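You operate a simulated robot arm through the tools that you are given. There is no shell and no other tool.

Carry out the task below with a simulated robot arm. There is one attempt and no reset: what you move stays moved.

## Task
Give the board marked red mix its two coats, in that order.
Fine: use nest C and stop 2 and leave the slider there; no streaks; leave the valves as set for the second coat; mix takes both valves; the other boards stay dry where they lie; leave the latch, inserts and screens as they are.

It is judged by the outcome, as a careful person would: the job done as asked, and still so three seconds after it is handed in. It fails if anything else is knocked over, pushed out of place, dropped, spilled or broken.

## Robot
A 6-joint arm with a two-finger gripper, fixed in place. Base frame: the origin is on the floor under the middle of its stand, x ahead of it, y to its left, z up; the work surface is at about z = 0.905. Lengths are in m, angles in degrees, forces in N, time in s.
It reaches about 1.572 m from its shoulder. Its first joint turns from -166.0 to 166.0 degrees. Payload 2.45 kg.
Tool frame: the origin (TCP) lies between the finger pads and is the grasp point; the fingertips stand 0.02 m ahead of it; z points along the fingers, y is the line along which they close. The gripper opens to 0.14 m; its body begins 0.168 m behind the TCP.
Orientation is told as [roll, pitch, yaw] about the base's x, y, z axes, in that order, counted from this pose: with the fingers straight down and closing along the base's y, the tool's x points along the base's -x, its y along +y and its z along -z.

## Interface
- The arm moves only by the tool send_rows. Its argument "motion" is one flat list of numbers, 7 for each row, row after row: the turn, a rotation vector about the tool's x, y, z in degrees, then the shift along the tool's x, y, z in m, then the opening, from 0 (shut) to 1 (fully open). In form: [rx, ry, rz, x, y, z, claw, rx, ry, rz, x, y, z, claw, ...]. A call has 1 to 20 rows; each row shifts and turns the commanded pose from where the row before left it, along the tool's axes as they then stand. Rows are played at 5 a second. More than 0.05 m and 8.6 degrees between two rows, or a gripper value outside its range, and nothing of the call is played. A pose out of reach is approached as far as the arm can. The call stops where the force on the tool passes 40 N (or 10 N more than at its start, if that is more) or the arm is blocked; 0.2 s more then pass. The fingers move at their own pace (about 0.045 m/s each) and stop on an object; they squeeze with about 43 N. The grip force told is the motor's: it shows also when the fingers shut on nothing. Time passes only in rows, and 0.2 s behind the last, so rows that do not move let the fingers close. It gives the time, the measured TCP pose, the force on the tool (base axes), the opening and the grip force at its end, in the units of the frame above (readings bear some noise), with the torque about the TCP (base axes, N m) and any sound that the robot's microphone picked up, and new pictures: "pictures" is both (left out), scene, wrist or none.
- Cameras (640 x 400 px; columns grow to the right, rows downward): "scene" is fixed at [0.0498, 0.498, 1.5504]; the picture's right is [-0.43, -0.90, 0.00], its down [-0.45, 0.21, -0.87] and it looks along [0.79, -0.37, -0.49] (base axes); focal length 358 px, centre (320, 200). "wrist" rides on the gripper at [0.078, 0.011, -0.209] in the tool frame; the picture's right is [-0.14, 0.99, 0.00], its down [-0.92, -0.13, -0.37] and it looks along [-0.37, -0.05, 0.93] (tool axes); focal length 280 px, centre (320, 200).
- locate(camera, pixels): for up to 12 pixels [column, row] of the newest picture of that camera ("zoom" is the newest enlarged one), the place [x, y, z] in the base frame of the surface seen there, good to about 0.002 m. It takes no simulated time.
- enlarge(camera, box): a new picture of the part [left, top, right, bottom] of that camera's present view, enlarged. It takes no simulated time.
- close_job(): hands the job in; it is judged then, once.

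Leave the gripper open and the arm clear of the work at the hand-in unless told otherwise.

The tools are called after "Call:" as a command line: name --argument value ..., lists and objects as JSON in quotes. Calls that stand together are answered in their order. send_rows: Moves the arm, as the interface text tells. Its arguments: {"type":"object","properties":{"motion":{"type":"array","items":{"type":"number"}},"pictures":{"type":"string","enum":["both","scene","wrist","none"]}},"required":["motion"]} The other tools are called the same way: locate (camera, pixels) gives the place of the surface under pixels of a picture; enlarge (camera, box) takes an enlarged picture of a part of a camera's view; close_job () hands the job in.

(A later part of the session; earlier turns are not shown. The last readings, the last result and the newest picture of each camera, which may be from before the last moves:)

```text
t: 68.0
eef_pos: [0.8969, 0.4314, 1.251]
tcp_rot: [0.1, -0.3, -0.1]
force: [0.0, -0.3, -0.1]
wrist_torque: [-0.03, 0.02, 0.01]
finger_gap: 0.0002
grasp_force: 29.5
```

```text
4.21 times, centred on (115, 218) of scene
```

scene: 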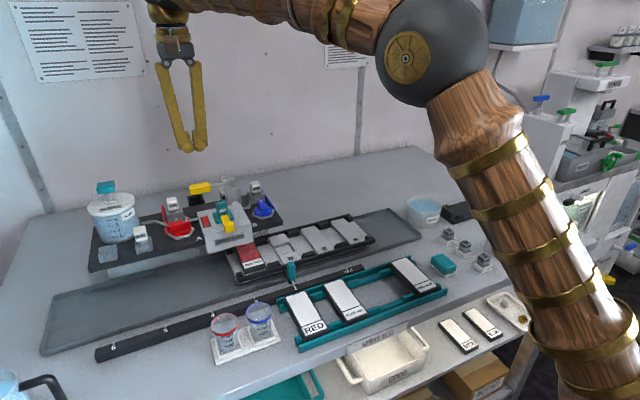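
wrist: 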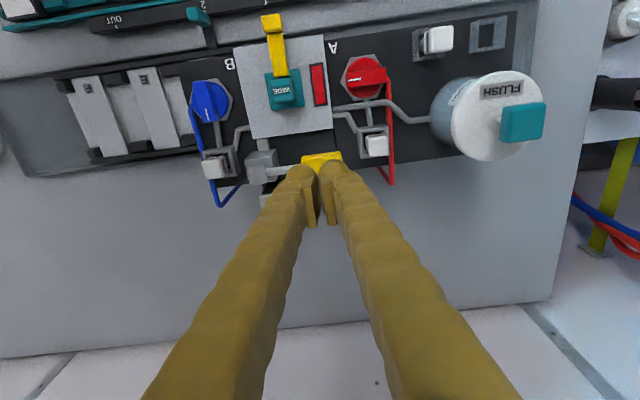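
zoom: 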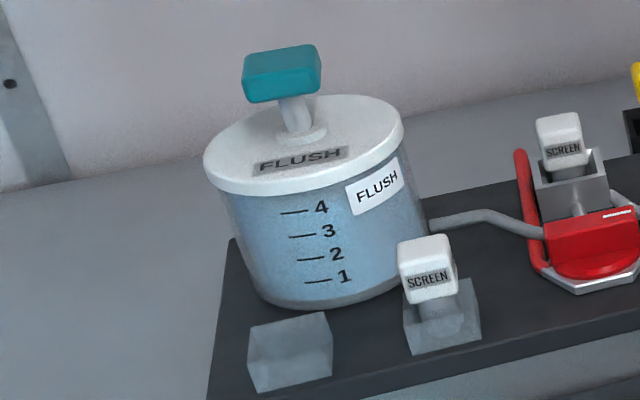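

The flush button is at (0.870, 0.6235) with its top at z≈1.193. First the slider: I'll go back above its handle at (0.695, 0.275) and descend around it.

Call:
send_rows --motion '[0, 0, 0, 0.0335, -0.0261, 0, 0.1, 0, 0, 0, 0.0335, -0.0261, 0, 0.35, 0, 0, 0, 0.0335, -0.0261, 0, 0.35, 0, 0, 0, 0.0335, -0.0261, 0, 0.35, 0, 0, 0, 0.0335, -0.0261, 0, 0.35, 0, 0, 0, 0.0335, -0.0261, 0, 0.35, 0, 0, 0, 0, 0, 0.05, 0.35, 0, 0, 0, 0, 0, 0.05, 0.35, 0, 0, 0, 0, 0, 0.05, 0.35, 0, 0, 0, 0, 0, 0.05, 0.35]' --pictures "wrist"

Call:
enlarge --camera "wrist" --box '[240, 100, 400, 260]'

```text
t: 70.2
eef_pos: [0.6956, 0.2764, 1.0511]
tcp_rot: [0.2, -0.3, 0.0]
force: [-0.3, -0.5, 0.7]
wrist_torque: [0.0, -0.02, 0.01]
finger_gap: 0.0491
grasp_force: 0.1
```

wrist: 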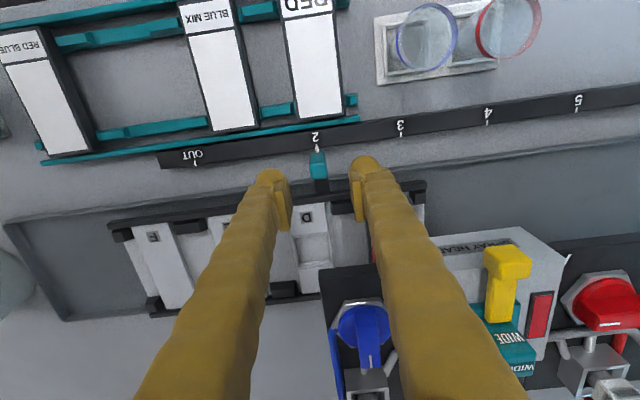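

```text
2.50 times, centred on (320, 180) of wrist
```

zoom: 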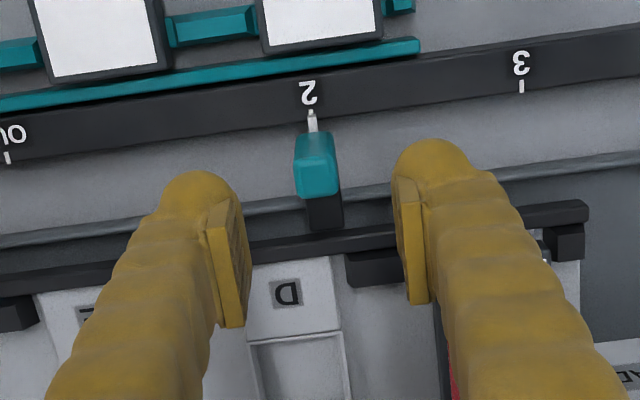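

The handle is centred between the fingers. I'll descend, grip it and slide back to OUT (-0.1495 m).

Call:
send_rows --motion '[0, 0, 0, 0, 0, 0.04, 0.35, 0, 0, 0, 0, 0, 0.041, 0.35, 0, 0, 0, 0, 0, 0, 0.2, 0, 0, 0, 0, 0, 0, 0.1, 0, 0, 0, 0, 0, 0, 0, 0, 0, 0, 0, -0.004, 0, 0, 0, 0, 0, 0, -0.008, 0, 0, 0, 0, 0, 0, -0.0125, 0, 0, 0, 0, 0, 0, -0.0125, 0, 0, 0, 0, 0, 0, -0.0125, 0, 0, 0, 0, 0, 0, -0.0125, 0, 0, 0, 0, 0, 0, -0.0125, 0, 0, 0, 0, 0, 0, -0.0125, 0, 0, 0, 0, 0, 0, -0.0125, 0, 0, 0, 0, 0, 0, -0.0125, 0, 0, 0, 0, 0, 0, -0.0125, 0, 0, 0, 0, 0, 0, -0.0125, 0, 0, 0, 0, 0, 0, -0.008, 0, 0, 0, 0, 0, 0, -0.0035, 0, 0]'

Call:
enlarge --camera "wrist" --box '[270, 130, 370, 210]'

```text
t: 74.2
eef_pos: [0.6973, 0.1274, 0.9678]
tcp_rot: [0.2, -0.3, 0.0]
force: [6.9, -2.1, 8.0]
wrist_torque: [-0.01, 0.02, 0.02]
finger_gap: 0.0171
grasp_force: 42.0
```

scene: 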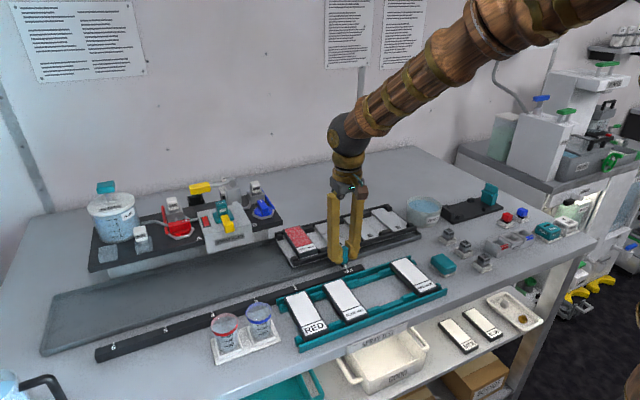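
wrist: 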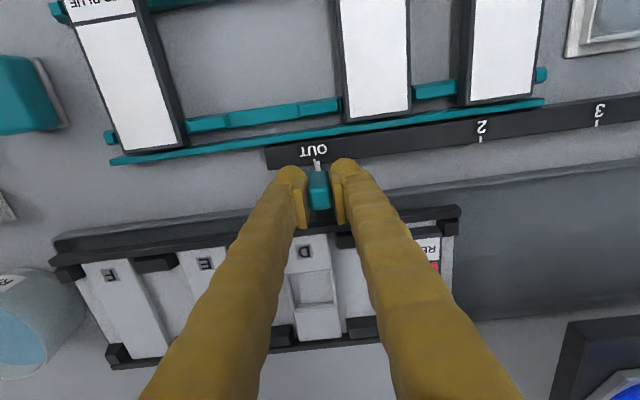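

```text
5.00 times, centred on (320, 170) of wrist
```

zoom: 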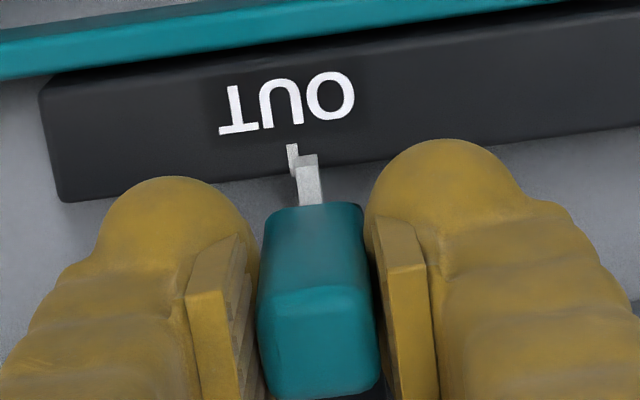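

The slider is within 2 mm of OUT, and the board is well away from the head. I'll release, lift, and inspect the coat closely.

Call:
send_rows --motion '[0, 0, 0, 0, -0.002, 0, 0, 0, 0, 0, 0, 0, 0, 0.15, 0, 0, 0, 0, 0, 0, 0.25, 0, 0, 0, 0, 0, 0, 0.35, 0, 0, 0, 0, 0, -0.02, 0.35, 0, 0, 0, 0, 0, -0.04, 0.35, 0, 0, 0, 0, 0, -0.05, 0.35, 0, 0, 0, 0, 0, -0.05, 0.2, 0, 0, 0, 0, 0, -0.05, 0, 0, 0, 0, 0, 0, -0.05, 0]'

Call:
enlarge --camera "scene" --box '[265, 205, 375, 285]'

Call:
enlarge --camera "wrist" --box '[300, 100, 520, 300]'

```text
t: 76.4
eef_pos: [0.697, 0.1259, 1.2289]
tcp_rot: [0.1, -0.2, -0.1]
force: [0.9, -0.2, -0.4]
wrist_torque: [-0.03, 0.04, 0.01]
finger_gap: 0.0
grasp_force: 15.7
```

scene: 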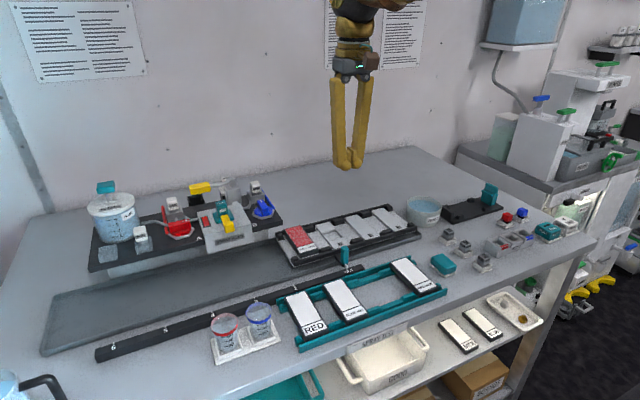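
wrist: 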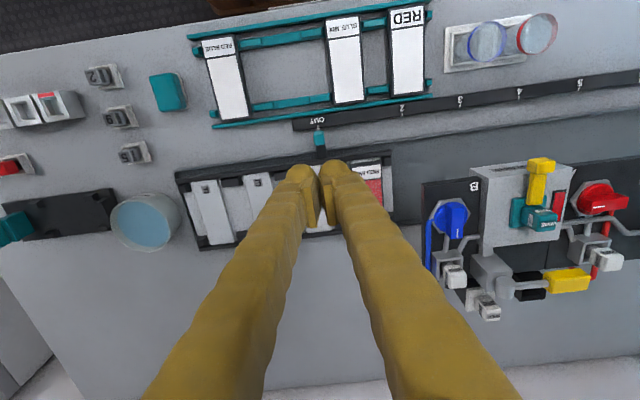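

```text
5.00 times, centred on (320, 245) of scene
```

zoom: 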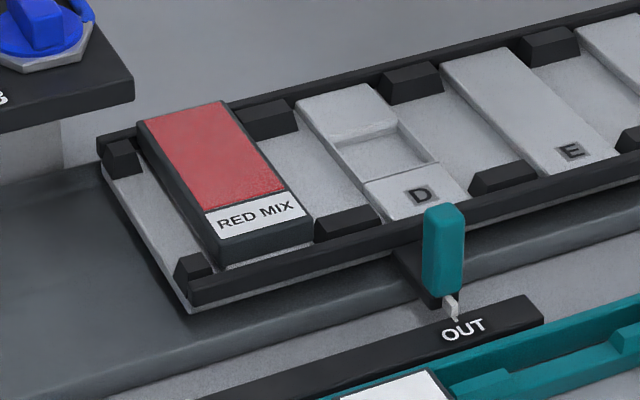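

```text
2.00 times, centred on (410, 200) of wrist
```

zoom: 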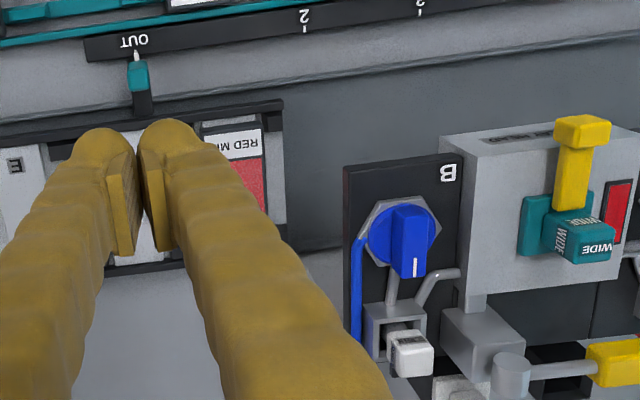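

The board is evenly red with no streaks. Next comes the flush: I'll move at a safe height with fingers closed to above the teal flush button at (0.870, 0.6235).

Call:
send_rows --motion '[0, 0, 0, 0, 0, -0.04, 0, 0, 0, 0, 0, 0, -0.03, 0, 0, 0, 0, -0.0157, 0.0452, 0, 0, 0, 0, 0, -0.0157, 0.0452, 0, 0, 0, 0, 0, -0.0157, 0.0452, 0, 0, 0, 0, 0, -0.0157, 0.0452, 0, 0, 0, 0, 0, -0.0157, 0.0452, 0, 0, 0, 0, 0, -0.0157, 0.0452, 0, 0, 0, 0, 0, -0.0157, 0.0452, 0, 0, 0, 0, 0, -0.0157, 0.0452, 0, 0, 0, 0, 0, -0.0157, 0.0452, 0, 0, 0, 0, 0, -0.0157, 0.0452, 0, 0, 0, 0, 0, -0.0157, 0.0452, 0, 0, 0, 0, 0, 0, 0, 0.03, 0]'

Call:
enlarge --camera "wrist" --box '[240, 100, 400, 260]'

```text
t: 79.4
eef_pos: [0.8698, 0.6209, 1.2674]
tcp_rot: [0.1, -0.2, -0.1]
force: [1.3, -0.3, -0.7]
wrist_torque: [-0.11, 0.09, -0.02]
finger_gap: 0.0001
grasp_force: 29.3
```

scene: 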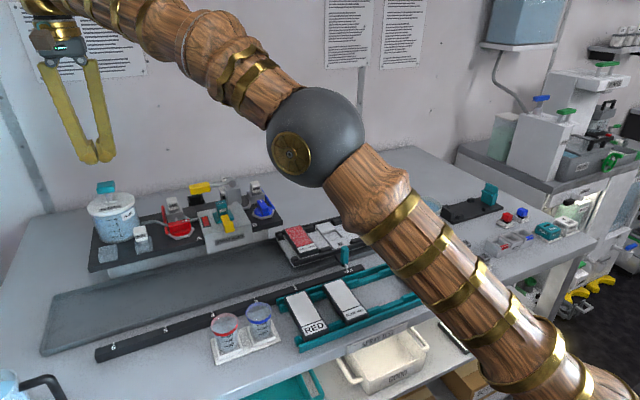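
wrist: 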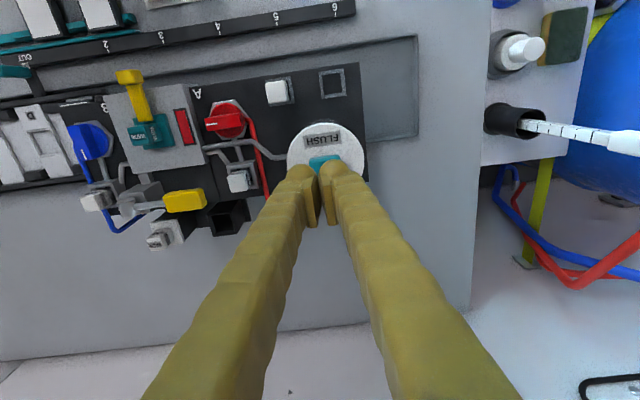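

```text
2.50 times, centred on (320, 180) of wrist
```

zoom: 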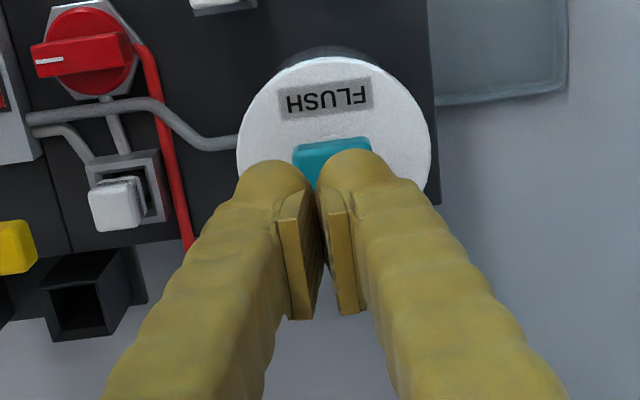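

The button is about 4 mm further to +y than the tool. I'll correct that, descend to it, and press in 5 mm steps while watching the force.

Call:
send_rows --motion '[0, 0, 0, 0, 0.004, 0.025, 0, 0, 0, 0, 0, 0, 0.022, 0, 0, 0, 0, 0, 0, 0.005, 0, 0, 0, 0, 0, 0, 0.005, 0, 0, 0, 0, 0, 0, 0.005, 0, 0, 0, 0, 0, 0, 0.004, 0]'

```text
t: 80.8
eef_pos: [0.8687, 0.6261, 1.2045]
tcp_rot: [0.0, -0.3, 0.0]
force: [0.4, -1.4, 2.8]
wrist_torque: [-0.03, 0.04, 0.01]
finger_gap: 0.0059
grasp_force: 29.0
```

scene: 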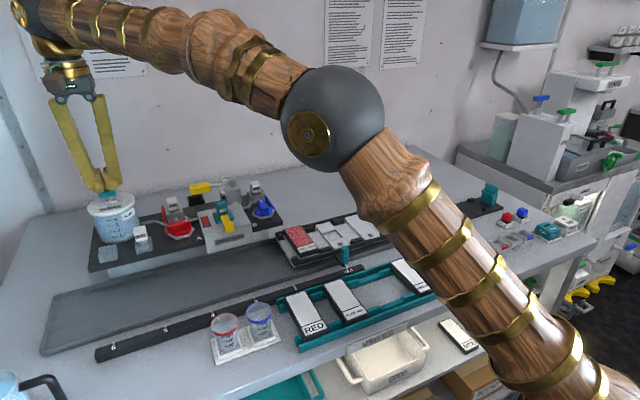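
wrist: 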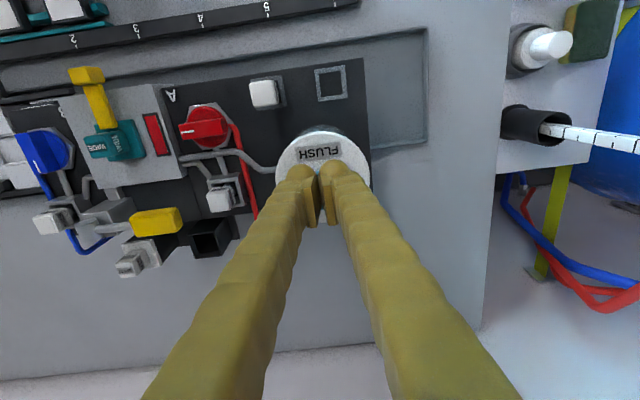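

There's light spring resistance and the button is going down about 9 mm, with the glass still red. I'll press further.

Call:
send_rows --motion '[0, 0, 0, 0, 0, 0.004, 0, 0, 0, 0, 0, 0, 0.004, 0, 0, 0, 0, 0, 0, 0.004, 0]'

Call:
enlarge --camera "scene" --box '[75, 150, 305, 290]'

```text
t: 81.6
eef_pos: [0.8686, 0.6266, 1.1925]
tcp_rot: [0.1, -0.3, 0.0]
force: [1.7, 0.9, 6.3]
wrist_torque: [-0.02, 0.01, -0.01]
finger_gap: 0.0061
grasp_force: 29.9
heard: click
```

scene: 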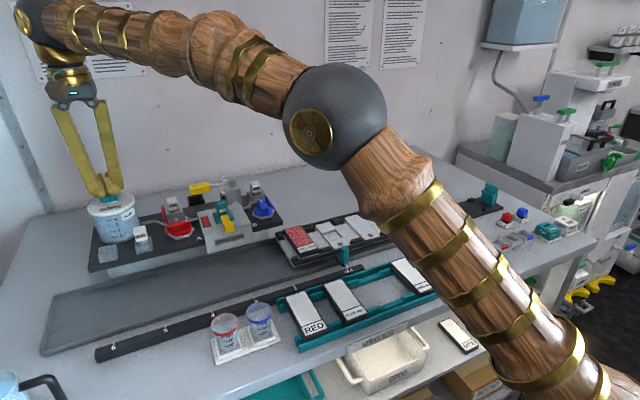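
wrist: 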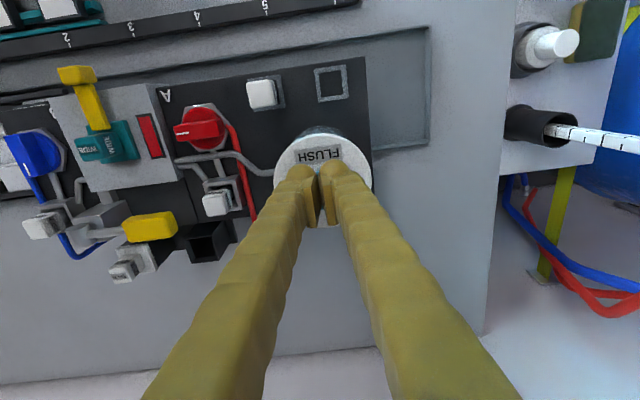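

```text
2.78 times, centred on (190, 220) of scene
```

zoom: 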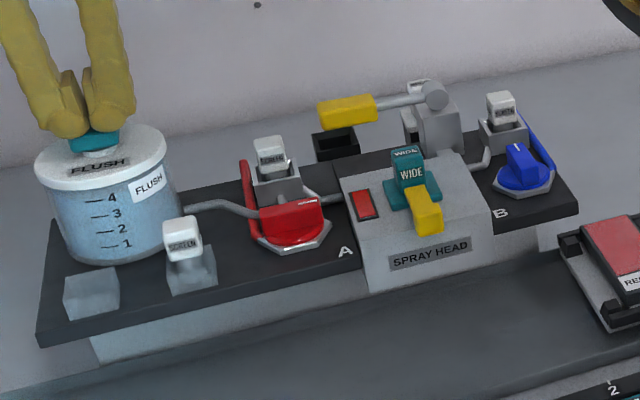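

I heard a click, so the flush registered. The glass still looks red at this moment, so I'll release the button and look again.

Call:
send_rows --motion '[0, 0, 0, 0, 0, 0, 0, 0, 0, 0, 0, 0, -0.01, 0, 0, 0, 0, 0, 0, -0.015, 0, 0, 0, 0, 0, 0, -0.02, 0, 0, 0, 0, 0, 0, 0, 0]'

Call:
enlarge --camera "scene" --box '[75, 150, 305, 290]'

```text
t: 82.8
eef_pos: [0.868, 0.626, 1.2375]
tcp_rot: [0.2, -0.3, 0.0]
force: [1.0, -0.6, 0.0]
wrist_torque: [0.03, -0.01, 0.02]
finger_gap: 0.0
grasp_force: 29.9
```

scene: 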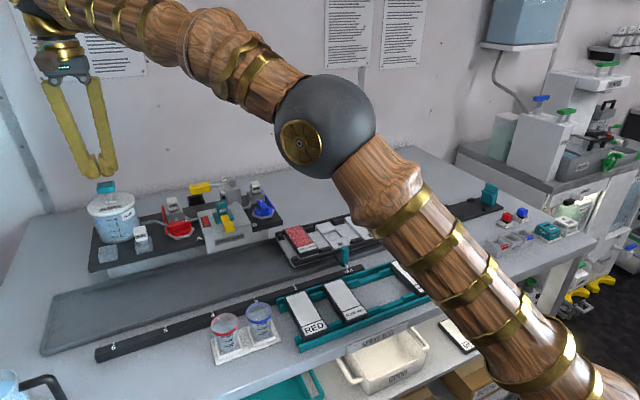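
wrist: 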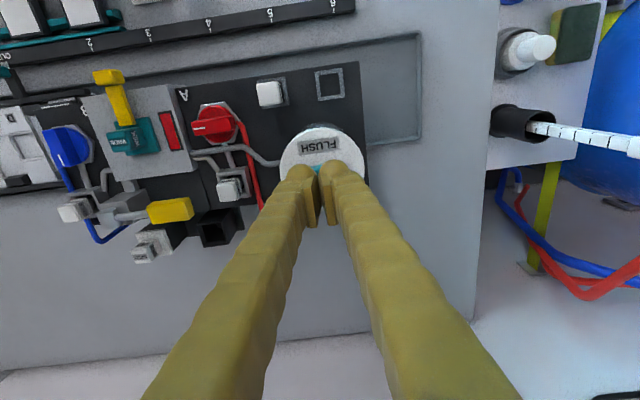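

```text
2.78 times, centred on (190, 220) of scene
```

zoom: 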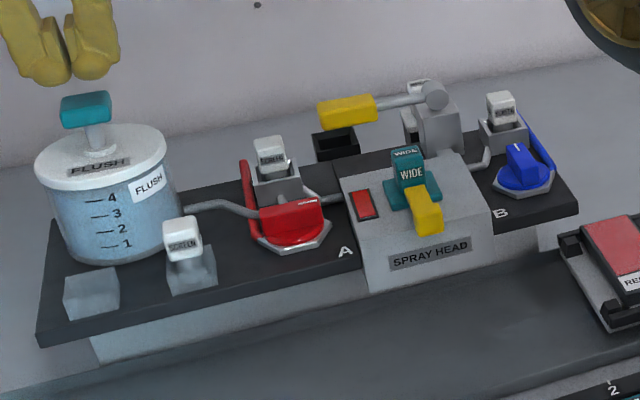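

The glass still looks red after one press. I'll compare it closely before deciding on more presses.

Call:
enlarge --camera "wrist" --box '[75, 60, 285, 250]'

Call:
enlarge --camera "scene" --box '[190, 195, 250, 255]'

Call:
enlarge --camera "scene" --box '[75, 170, 155, 265]'

```text
2.11 times, centred on (180, 155) of wrist
```

zoom: 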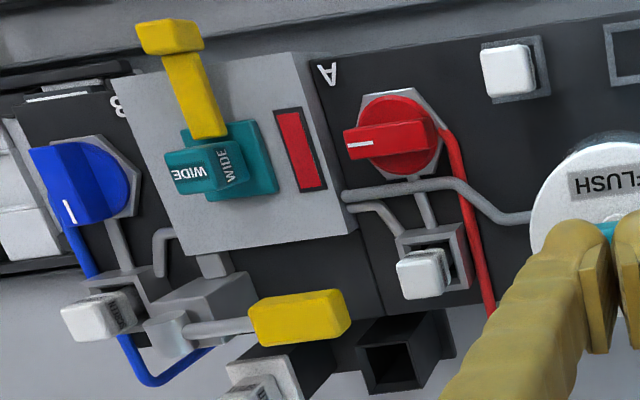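

```text
6.67 times, centred on (220, 225) of scene
```

zoom: 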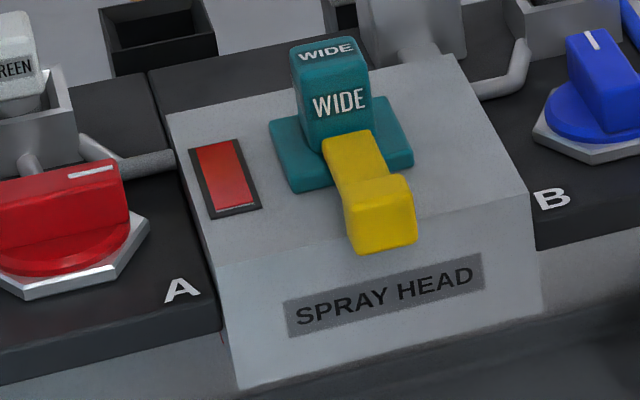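

```text
4.21 times, centred on (115, 218) of scene
```

zoom: 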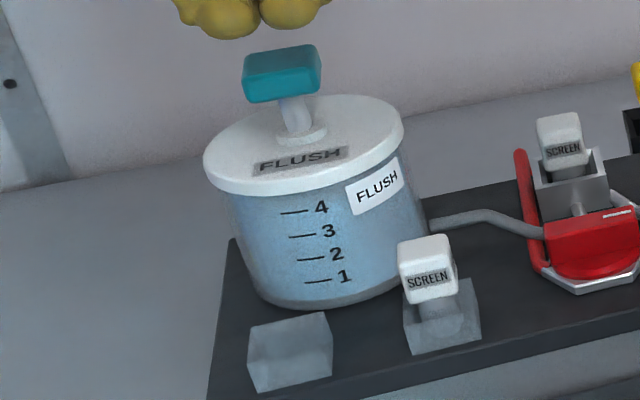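

The glass is still plain red. I'll press the flush a second time, deeper, and hold it at the bottom for a moment to see whether it clears.

Call:
send_rows --motion '[0, 0, 0, 0, 0, 0.02, 0, 0, 0, 0, 0, 0, 0.015, 0, 0, 0, 0, 0, 0, 0.008, 0, 0, 0, 0, 0, 0, 0.004, 0, 0, 0, 0, 0, 0, 0.003, 0, 0, 0, 0, 0, 0, 0, 0, 0, 0, 0, 0, 0, 0, 0]'

Call:
enlarge --camera "scene" --box '[75, 150, 305, 290]'

```text
t: 84.5
eef_pos: [0.8685, 0.6271, 1.1904]
tcp_rot: [0.2, -0.6, 0.0]
force: [-4.3, -3.3, 15.0]
wrist_torque: [-0.1, 0.12, -0.05]
finger_gap: 0.0059
grasp_force: 29.4
heard: click
stopped in row 7: the force on the tool passed its limit at 41 N (the readings are from after the stop); the commanded pose is now the measured one
```

scene: 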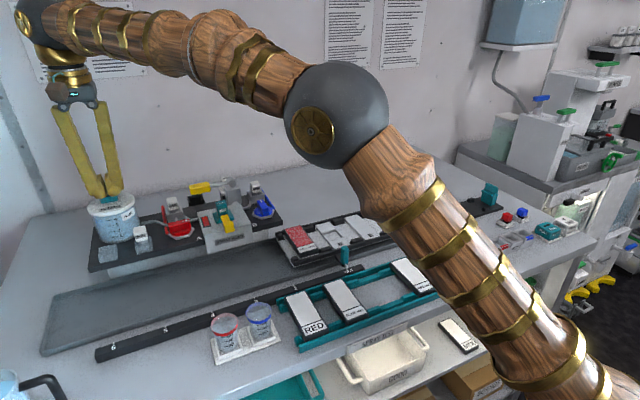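
wrist: 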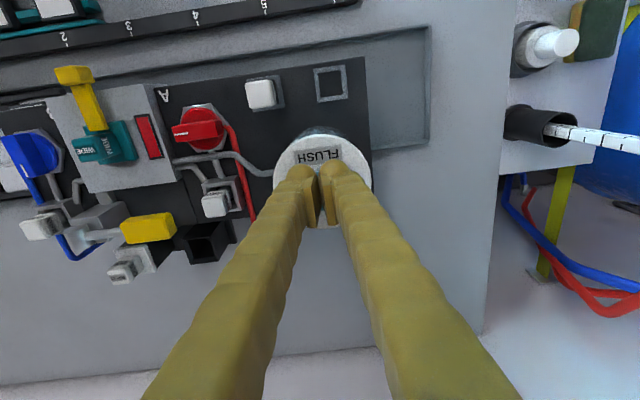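

```text
2.78 times, centred on (190, 220) of scene
```

zoom: 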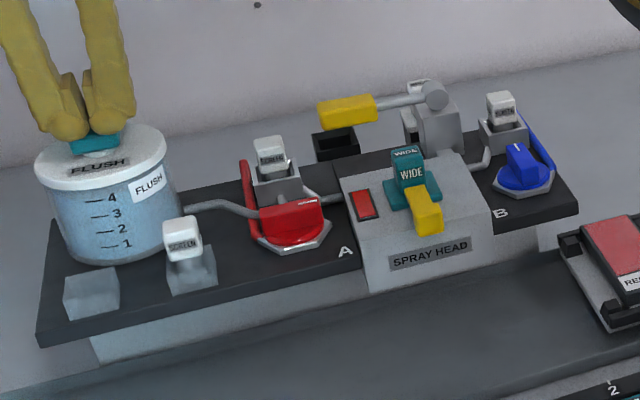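

The flush bottoms out with a click but the glass stays red, so with valve A open the paint line keeps feeding the head. I'll shut valve A again, as a careful operator would before flushing, and then flush. First I release, go above valve A, and turn the hand 90° to match its bar (now along y).

Call:
send_rows --motion '[0, 0, 0, 0, 0, -0.02, 0, 0, 0, 0, 0, 0, -0.03, 0, 0, 0, 0, 0, 0, -0.02, 0.1, 0, 0, 0, 0.018, -0.042, 0, 0.36, 0, 0, 0, 0.018, -0.042, 0, 0.36, 0, 0, 0, 0.018, -0.043, 0, 0.36, 0, 0, 8.2, 0, 0, 0, 0.36, 0, 0, 8.2, 0, 0, 0, 0.36, 0, 0, 8.2, 0, 0, 0, 0.36, 0, 0, 8.2, 0, 0, 0, 0.36, 0, 0, 8.2, 0, 0, 0, 0.36, 0, 0, 8.2, 0, 0, 0, 0.36, 0, 0, 8.2, 0, 0, 0, 0.36, 0, 0, 8.2, 0, 0, 0, 0.36, 0, 0, 8.2, 0, 0, 0, 0.36, 0, 0, 8.2, 0, 0, 0, 0.36, 0, 0, 8, 0, 0, 0, 0.36]'

Call:
enlarge --camera "wrist" --box '[220, 80, 420, 280]'

```text
t: 88.1
eef_pos: [0.8136, 0.4994, 1.2569]
tcp_rot: [0.4, 0.2, -90.2]
force: [-0.5, -0.1, -0.2]
wrist_torque: [0.0, -0.01, -0.01]
finger_gap: 0.0503
grasp_force: 0.1
```

scene: 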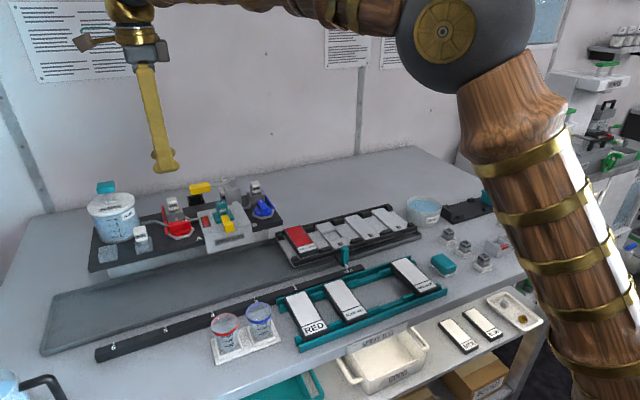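
wrist: 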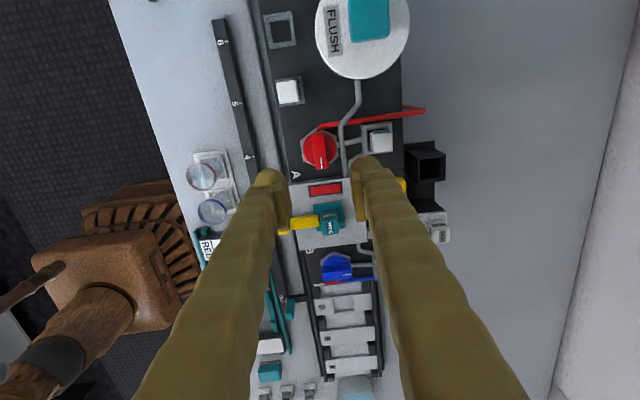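

```text
2.00 times, centred on (320, 180) of wrist
```

zoom: 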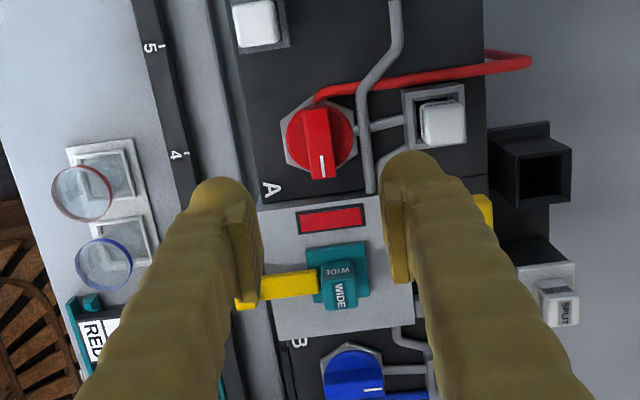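

The pointer faces the head as expected. I'll narrow the fingers to about 0.034 m, descend onto the bar and grip it.

Call:
send_rows --motion '[0, 0, 0, 0, 0.001, 0.05, 0.24, 0, 0, 0, 0, 0, 0.05, 0.24, 0, 0, 0, 0, 0, 0.03, 0.24, 0, 0, 0, 0, 0, 0.02, 0.24, 0, 0, 0, 0, 0, 0.008, 0.24, 0, 0, 0, 0, 0, 0, 0.1, 0, 0, 0, 0, 0, 0, 0, 0, 0, 0, 0, 0, 0, 0]' --pictures "wrist"

Call:
enlarge --camera "wrist" --box '[220, 80, 420, 280]'

```text
t: 89.9
eef_pos: [0.8155, 0.4994, 1.0989]
tcp_rot: [0.2, 0.2, -89.9]
force: [-16.3, -3.9, -6.0]
wrist_torque: [-0.04, 0.16, 0.02]
finger_gap: 0.0166
grasp_force: 39.5
```

wrist: 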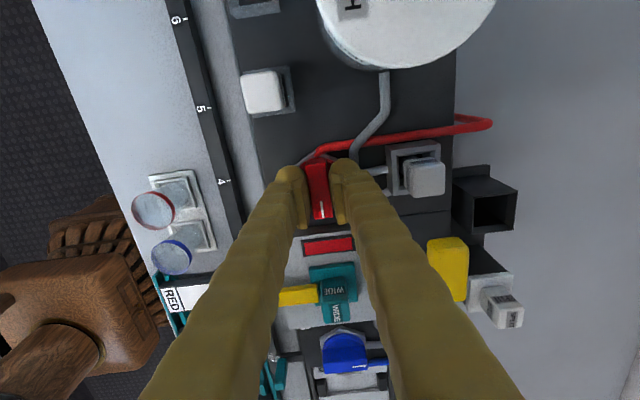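

```text
2.00 times, centred on (320, 180) of wrist
```

zoom: 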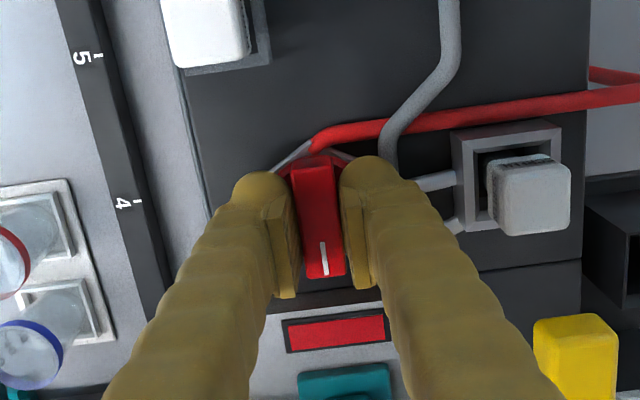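

The bar is gripped. I'll ease 1 mm in -x to drop the side load, then turn it back counter-clockwise 90° to shut.

Call:
send_rows --motion '[0, 0, 0, 0, -0.001, 0, 0, 0, 0, -8.2, 0, 0, 0, 0, 0, 0, -8.2, 0, 0, 0, 0, 0, 0, -8.2, 0, 0, 0, 0, 0, 0, -8.2, 0, 0, 0, 0, 0, 0, -8.2, 0, 0, 0, 0, 0, 0, -8.2, 0, 0, 0, 0, 0, 0, -8.2, 0, 0, 0, 0, 0, 0, -8.2, 0, 0, 0, 0, 0, 0, -8.2, 0, 0, 0, 0, 0, 0, -8.2, 0, 0, 0, 0, 0, 0, -8.2, 0, 0, 0, 0]' --pictures "wrist"

Call:
enlarge --camera "wrist" --box '[220, 80, 420, 280]'

```text
t: 92.5
eef_pos: [0.816, 0.5002, 1.0998]
tcp_rot: [0.2, -0.4, 0.3]
force: [1.2, -14.1, -23.6]
wrist_torque: [-0.11, 0.09, -0.25]
finger_gap: 0.0163
grasp_force: 41.8
```

wrist: 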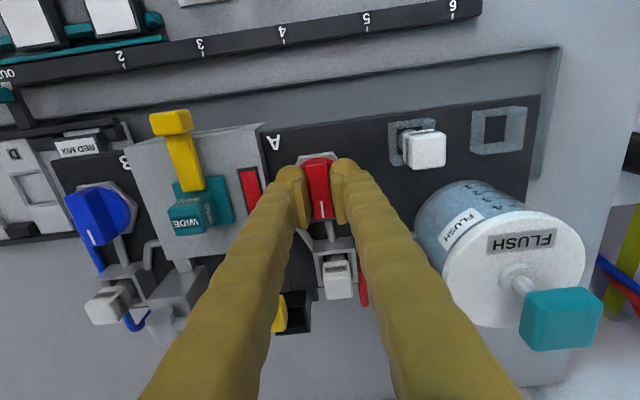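

```text
2.00 times, centred on (320, 180) of wrist
```

zoom: 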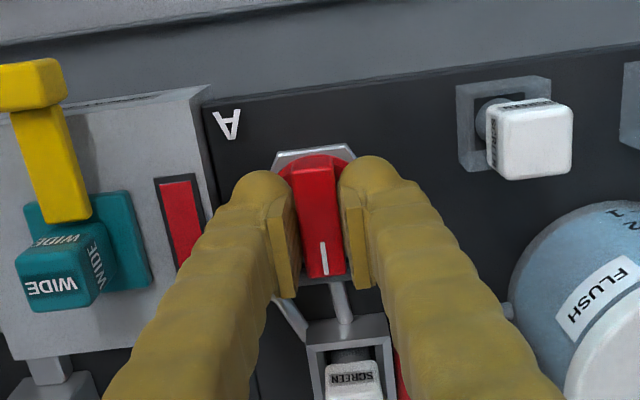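

Valve A points to +x again, so it's shut. I'll release, lift, go back over the flush button and press it.

Call:
send_rows --motion '[0, 0, 0, 0, 0, 0, 0.2, 0, 0, 0, 0, 0, 0, 0.3, 0, 0, 0, 0, 0, 0, 0.3, 0, 0, 0, 0, 0, -0.03, 0.3, 0, 0, 0, 0, 0, -0.05, 0.3, 0, 0, 0, 0, 0, -0.05, 0.15, 0, 0, 0, 0, 0, -0.02, 0, 0, 0, 0, -0.018, 0.042, 0, 0, 0, 0, 0, -0.018, 0.042, 0, 0, 0, 0, 0, -0.0178, 0.0418, 0, 0]'

Call:
enlarge --camera "scene" --box '[75, 150, 305, 290]'

```text
t: 94.7
eef_pos: [0.8672, 0.6259, 1.2532]
tcp_rot: [0.3, -0.6, 0.2]
force: [1.0, -1.6, 0.8]
wrist_torque: [0.13, -0.08, 0.02]
finger_gap: 0.0001
grasp_force: 29.4
```

scene: 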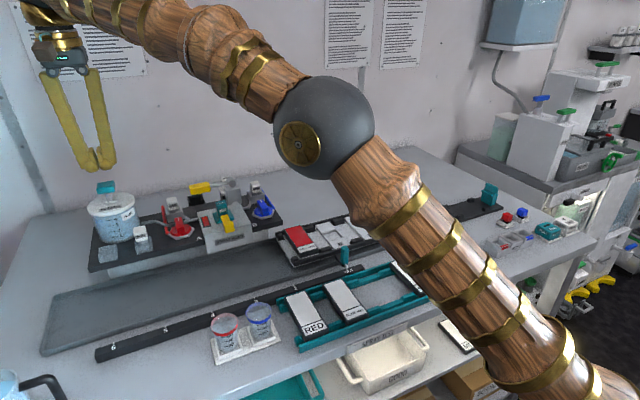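
wrist: 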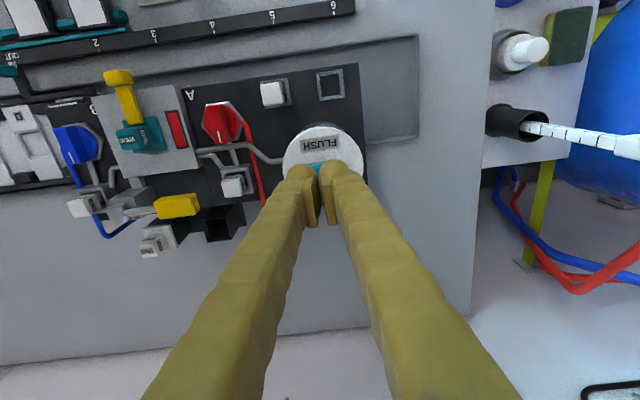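

```text
2.78 times, centred on (190, 220) of scene
```

zoom: 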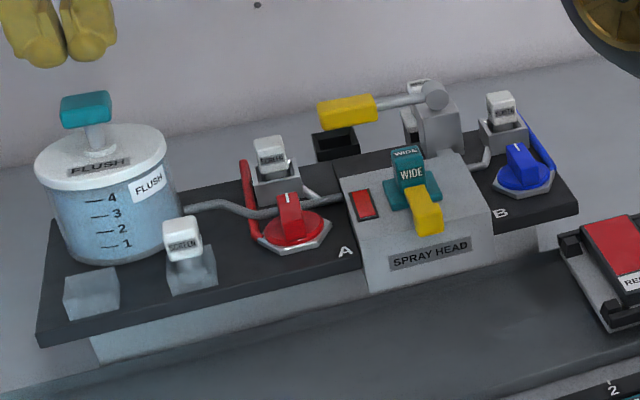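

Both valves are shut now and the glass is still red. I'll press the flush button to its click.

Call:
send_rows --motion '[0, 0.4, 0, -0.002, 0, 0.03, 0, 0, 0, 0, 0, 0, 0.015, 0, 0, 0, 0, 0, 0, 0.008, 0, 0, 0, 0, 0, 0, 0.005, 0, 0, 0, 0, 0, 0, 0.003, 0, 0, 0, 0, 0, 0, 0, 0]'

Call:
enlarge --camera "scene" --box '[75, 150, 305, 290]'

```text
t: 96.1
eef_pos: [0.8695, 0.6252, 1.1906]
tcp_rot: [0.3, 0.0, 0.2]
force: [-0.1, 0.5, 14.6]
wrist_torque: [-0.05, 0.02, 0.01]
finger_gap: 0.006
grasp_force: 29.1
heard: click
```

scene: 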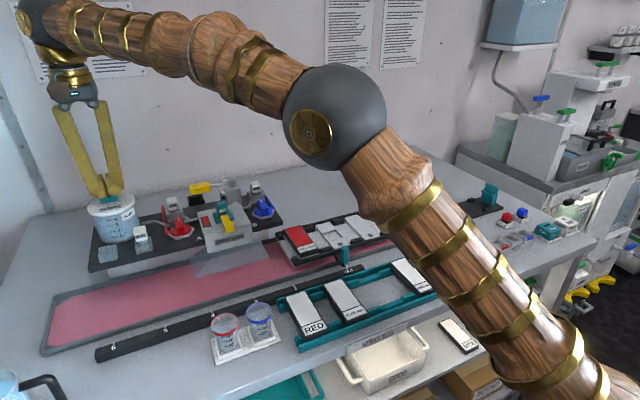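
wrist: 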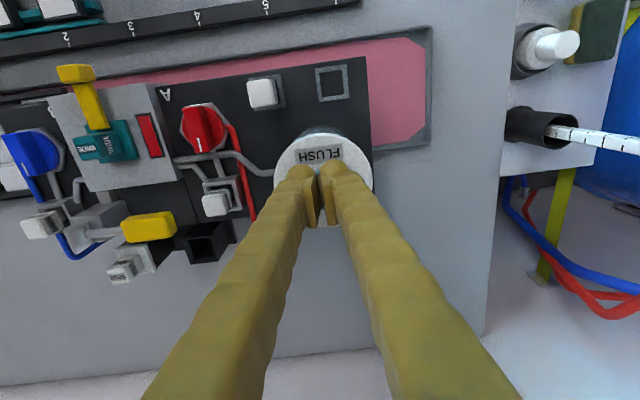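

```text
2.78 times, centred on (190, 220) of scene
```

zoom: 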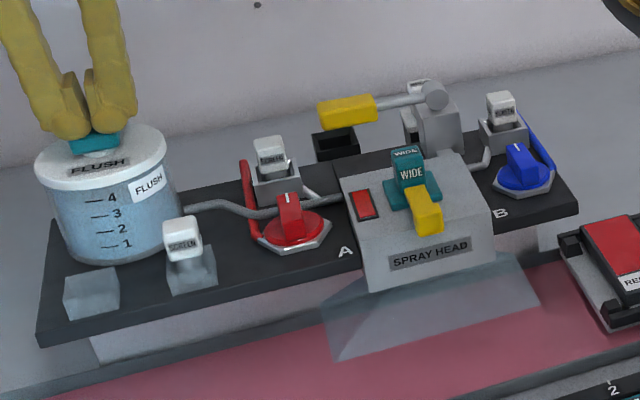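

Now the flush works: clear water sprays from the head and pink rinse water collects in the trough, with the board safely aside at OUT. I'll hold briefly, then release and check the glass.

Call:
send_rows --motion '[0, 0, 0, 0, 0, 0, 0, 0, 0, 0, 0, 0, 0, 0, 0, 0, 0, 0, 0, 0, 0, 0, 0, 0, 0, 0, -0.01, 0, 0, 0, 0, 0, 0, -0.02, 0, 0, 0, 0, 0, 0, -0.03, 0]'

Call:
enlarge --camera "scene" --box '[75, 150, 305, 290]'

```text
t: 97.5
eef_pos: [0.8694, 0.624, 1.2487]
tcp_rot: [0.1, 0.1, 0.2]
force: [0.0, 0.0, -0.4]
wrist_torque: [0.01, -0.02, -0.01]
finger_gap: 0.0001
grasp_force: 29.6
```

scene: 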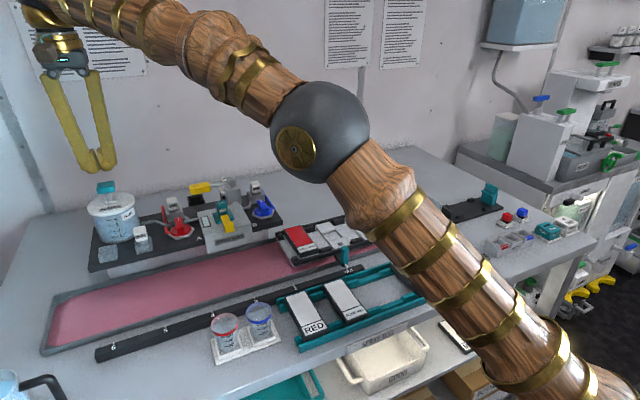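
wrist: 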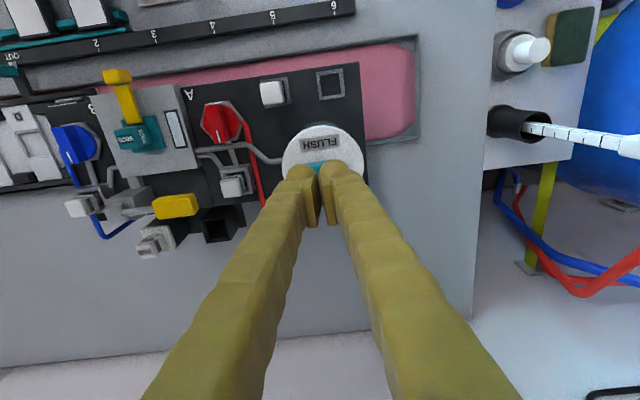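

```text
2.78 times, centred on (190, 220) of scene
```

zoom: 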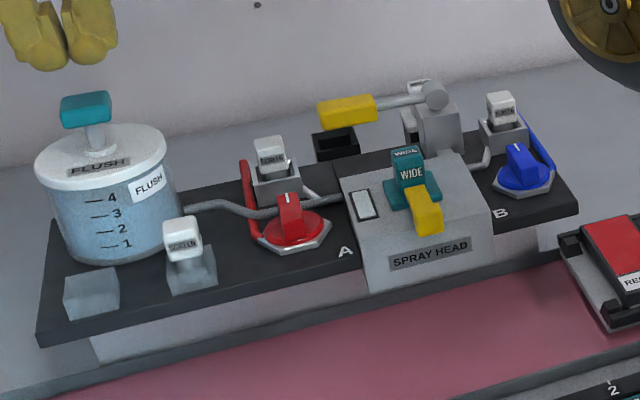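

The glass is clear again and the head is clean. Next I set the valves for the mix, starting with A: I'll go over it (bar along x), descend and grip.

Call:
send_rows --motion '[0, 0, 0, 0.0185, -0.0415, 0, 0.1, 0, 0, 0, 0.0185, -0.0415, 0, 0.3, 0, 0, 0, 0.018, -0.0415, 0, 0.3, 0, 0, 0, 0, 0, 0.05, 0.3, 0, 0, 0, 0, 0, 0.05, 0.3, 0, 0, 0, 0, 0, 0.03, 0.3, 0, 0, 0, 0, 0, 0.02, 0.3, 0, 0, 0, 0, 0, 0, 0.15, 0, 0, 0, 0, 0, 0, 0, 0, 0, 0, 0, 0, 0, 0]' --pictures "wrist"

Call:
enlarge --camera "wrist" --box '[220, 80, 420, 280]'

```text
t: 99.7
eef_pos: [0.8155, 0.5009, 1.0977]
tcp_rot: [0.1, 0.1, 0.3]
force: [-5.7, -23.0, -5.5]
wrist_torque: [-0.18, -0.13, -0.05]
finger_gap: 0.0166
grasp_force: 33.6
```

wrist: 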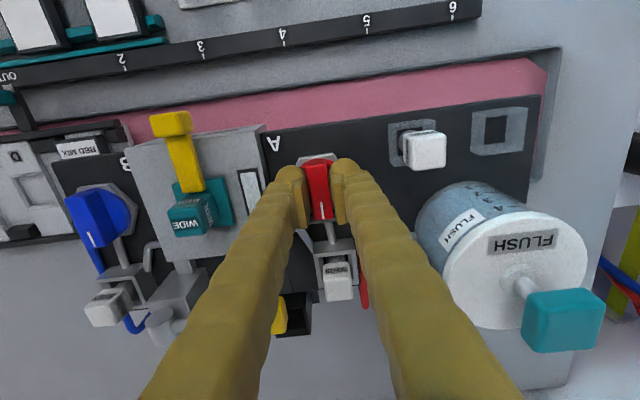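

```text
2.00 times, centred on (320, 180) of wrist
```

zoom: 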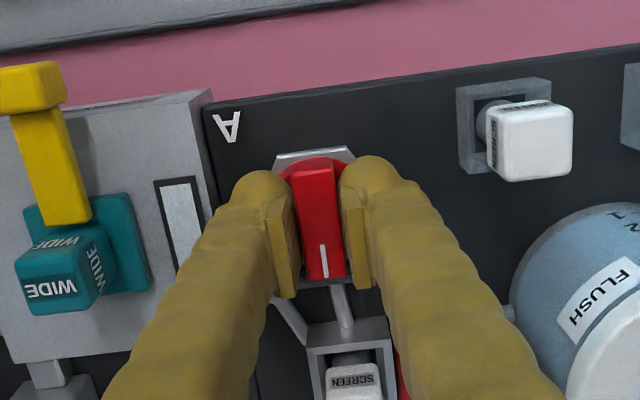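

Valve A's bar is gripped. I'll nudge 1.2 mm toward -y to ease the side load and turn clockwise 90° to open.

Call:
send_rows --motion '[0, 0, 0, 0, -0.0012, 0, 0, 0, 0, 8.2, 0, 0, 0, 0, 0, 0, 8.2, 0, 0, 0, 0, 0, 0, 8.2, 0, 0, 0, 0, 0, 0, 8.2, 0, 0, 0, 0, 0, 0, 8.2, 0, 0, 0, 0, 0, 0, 8.2, 0, 0, 0, 0, 0, 0, 8.2, 0, 0, 0, 0, 0, 0, 8.2, 0, 0, 0, 0, 0, 0, 8.2, 0, 0, 0, 0, 0, 0, 8.2, 0, 0, 0, 0, 0, 0, 8.5, 0, 0, 0, 0, 0, 0, 1, 0, 0, 0, 0]' --pictures "wrist"

Call:
enlarge --camera "wrist" --box '[220, 80, 420, 280]'

```text
t: 102.5
eef_pos: [0.8145, 0.5013, 1.0987]
tcp_rot: [0.0, 0.1, -91.4]
force: [-8.9, -4.3, -18.3]
wrist_torque: [-0.11, 0.09, 0.67]
finger_gap: 0.0165
grasp_force: 42.2
```

wrist: 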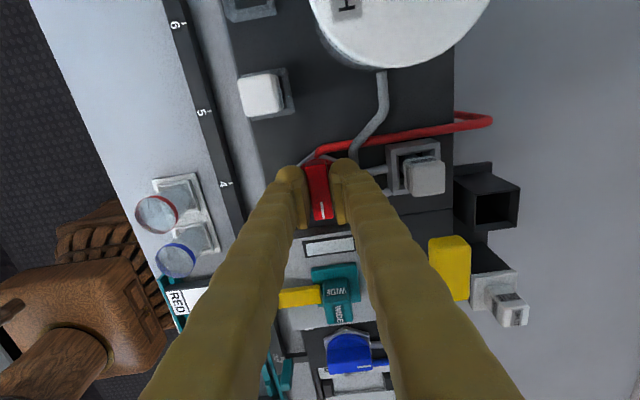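

```text
2.00 times, centred on (320, 180) of wrist
```

zoom: 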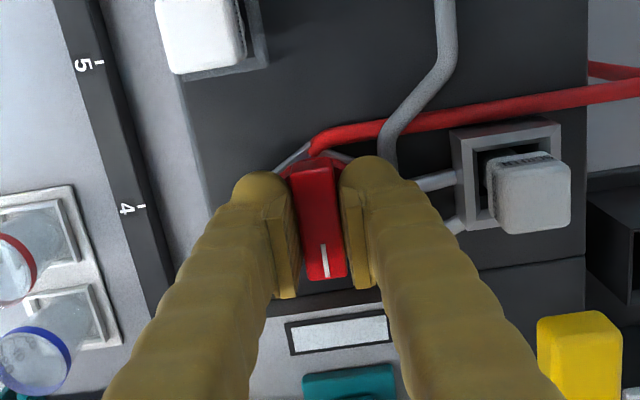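

Valve A is against its open stop. I'll release, lift, turn the hand back to neutral and take a fresh look at valve B.

Call:
send_rows --motion '[0, 0, -1.4, 0, 0, 0, 0, 0, 0, 0, 0, 0, 0, 0.2, 0, 0, 0, 0, 0, 0, 0.3, 0, 0, 0, 0, 0, -0.03, 0.3, 0, 0, 0, 0, 0, -0.05, 0.3, 0, 0, 0, 0, 0, -0.05, 0.3, 0, 0, -8.2, 0, 0, 0, 0.36, 0, 0, -8.2, 0, 0, 0, 0.36, 0, 0, -8.2, 0, 0, 0, 0.36, 0, 0, -8.2, 0, 0, 0, 0.36, 0, 0, -8.2, 0, 0, 0, 0.36, 0, 0, -8.2, 0, 0, 0, 0.36, 0, 0, -8.2, 0, 0, 0, 0.36, 0, 0, -8.2, 0, 0, 0, 0.36, 0, 0, -8.2, 0, 0, 0, 0.36, 0, 0, -8.2, 0, 0, 0, 0.36, 0, 0, -8, 0, 0, 0, 0.36]' --pictures "none"

Call:
send_rows --motion '[0, 0, 0, 0, -0.0495, 0, 0.36, 0, 0, 0, 0, -0.0495, 0, 0.36, 0, 0, 0, 0, -0.0495, 0, 0.36, 0, 0, 0, 0, -0.0495, 0, 0.36, 0, 0, 0, 0, 0, 0.04, 0.36]'

Call:
enlarge --camera "wrist" --box '[220, 80, 420, 280]'

```text
t: 106.1
eef_pos: [0.8148, 0.4986, 1.2292]
tcp_rot: [0.3, 0.0, 0.2]
force: [0.1, 0.1, 0.0]
wrist_torque: [0.01, -0.01, 0.05]
finger_gap: 0.0505
grasp_force: 0.0
```

```text
t: 107.3
eef_pos: [0.816, 0.3017, 1.1877]
tcp_rot: [0.2, 0.0, 0.1]
force: [-0.1, 0.8, 0.9]
wrist_torque: [0.0, -0.01, -0.01]
finger_gap: 0.0502
grasp_force: 0.1
```

scene: 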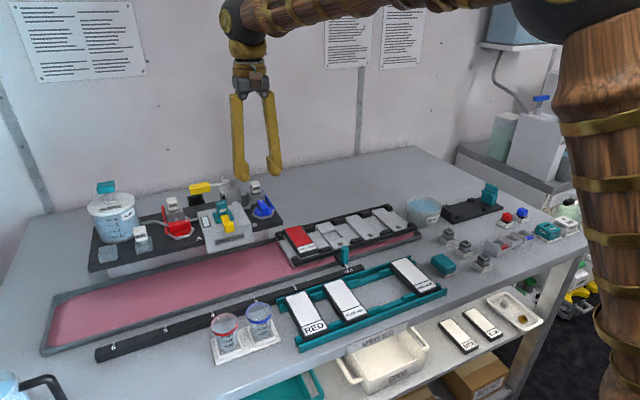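
wrist: 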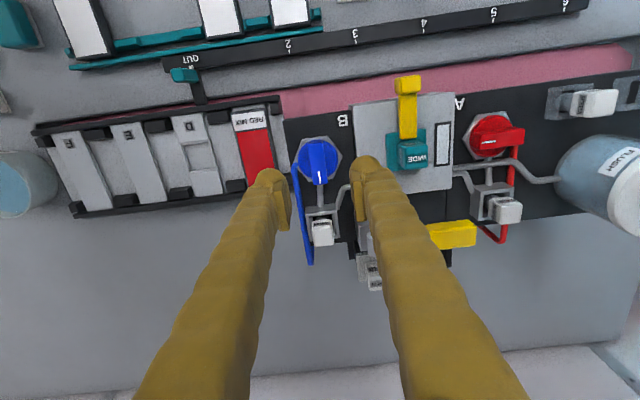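

```text
2.00 times, centred on (320, 180) of wrist
```

zoom: 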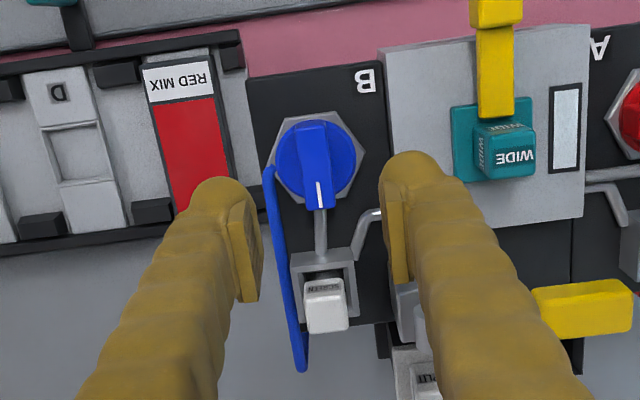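

Valve B's bar is in view at zoom (318, 165). The red coat on the board looks even and bright. I'll measure the bar.

Call:
locate --camera "zoom" --pixels '[[313, 125], [320, 205], [300, 165], [330, 165], [316, 165], [285, 150], [345, 150], [320, 290], [350, 240], [385, 60]]'

```text
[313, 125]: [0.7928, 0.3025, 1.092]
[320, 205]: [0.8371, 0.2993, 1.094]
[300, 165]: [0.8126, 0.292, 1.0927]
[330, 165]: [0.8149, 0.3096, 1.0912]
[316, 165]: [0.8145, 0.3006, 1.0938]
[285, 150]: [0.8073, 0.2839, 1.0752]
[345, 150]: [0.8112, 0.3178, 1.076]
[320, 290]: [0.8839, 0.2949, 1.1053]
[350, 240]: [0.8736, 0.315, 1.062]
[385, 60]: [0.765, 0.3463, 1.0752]
```

The bar is centred at (0.815, 0.3005). I'll adjust 1.5 mm, descend with a 0.042 m opening and grip.

Call:
send_rows --motion '[0, 0, 0, 0.001, -0.0018, 0.04, 0.3, 0, 0, 0, 0, 0, 0.03, 0.3, 0, 0, 0, 0, 0, 0.019, 0.3, 0, 0, 0, 0, 0, 0, 0.15, 0, 0, 0, 0, 0, 0, 0, 0, 0, 0, 0, 0, 0, 0]' --pictures "wrist"

Call:
enlarge --camera "wrist" --box '[220, 80, 420, 280]'

```text
t: 108.7
eef_pos: [0.8148, 0.3013, 1.0992]
tcp_rot: [0.3, 0.0, 0.1]
force: [-1.0, -7.3, -3.7]
wrist_torque: [-0.09, -0.19, -0.02]
finger_gap: 0.0167
grasp_force: 33.9
```

wrist: 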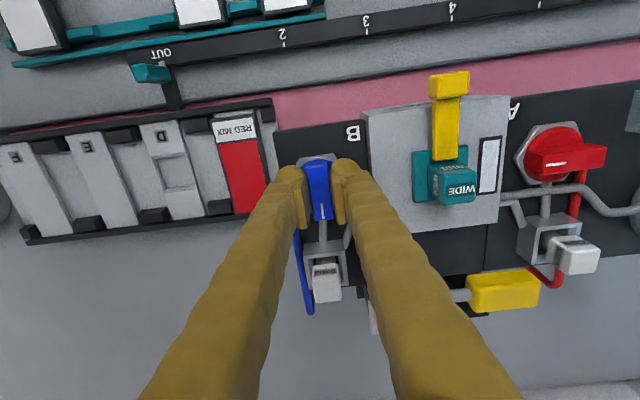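

```text
2.00 times, centred on (320, 180) of wrist
```

zoom: 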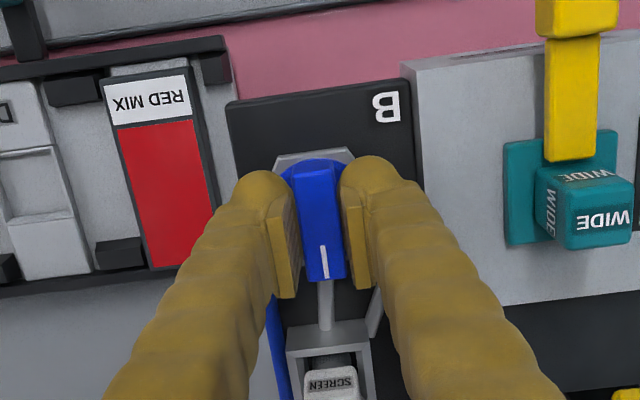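

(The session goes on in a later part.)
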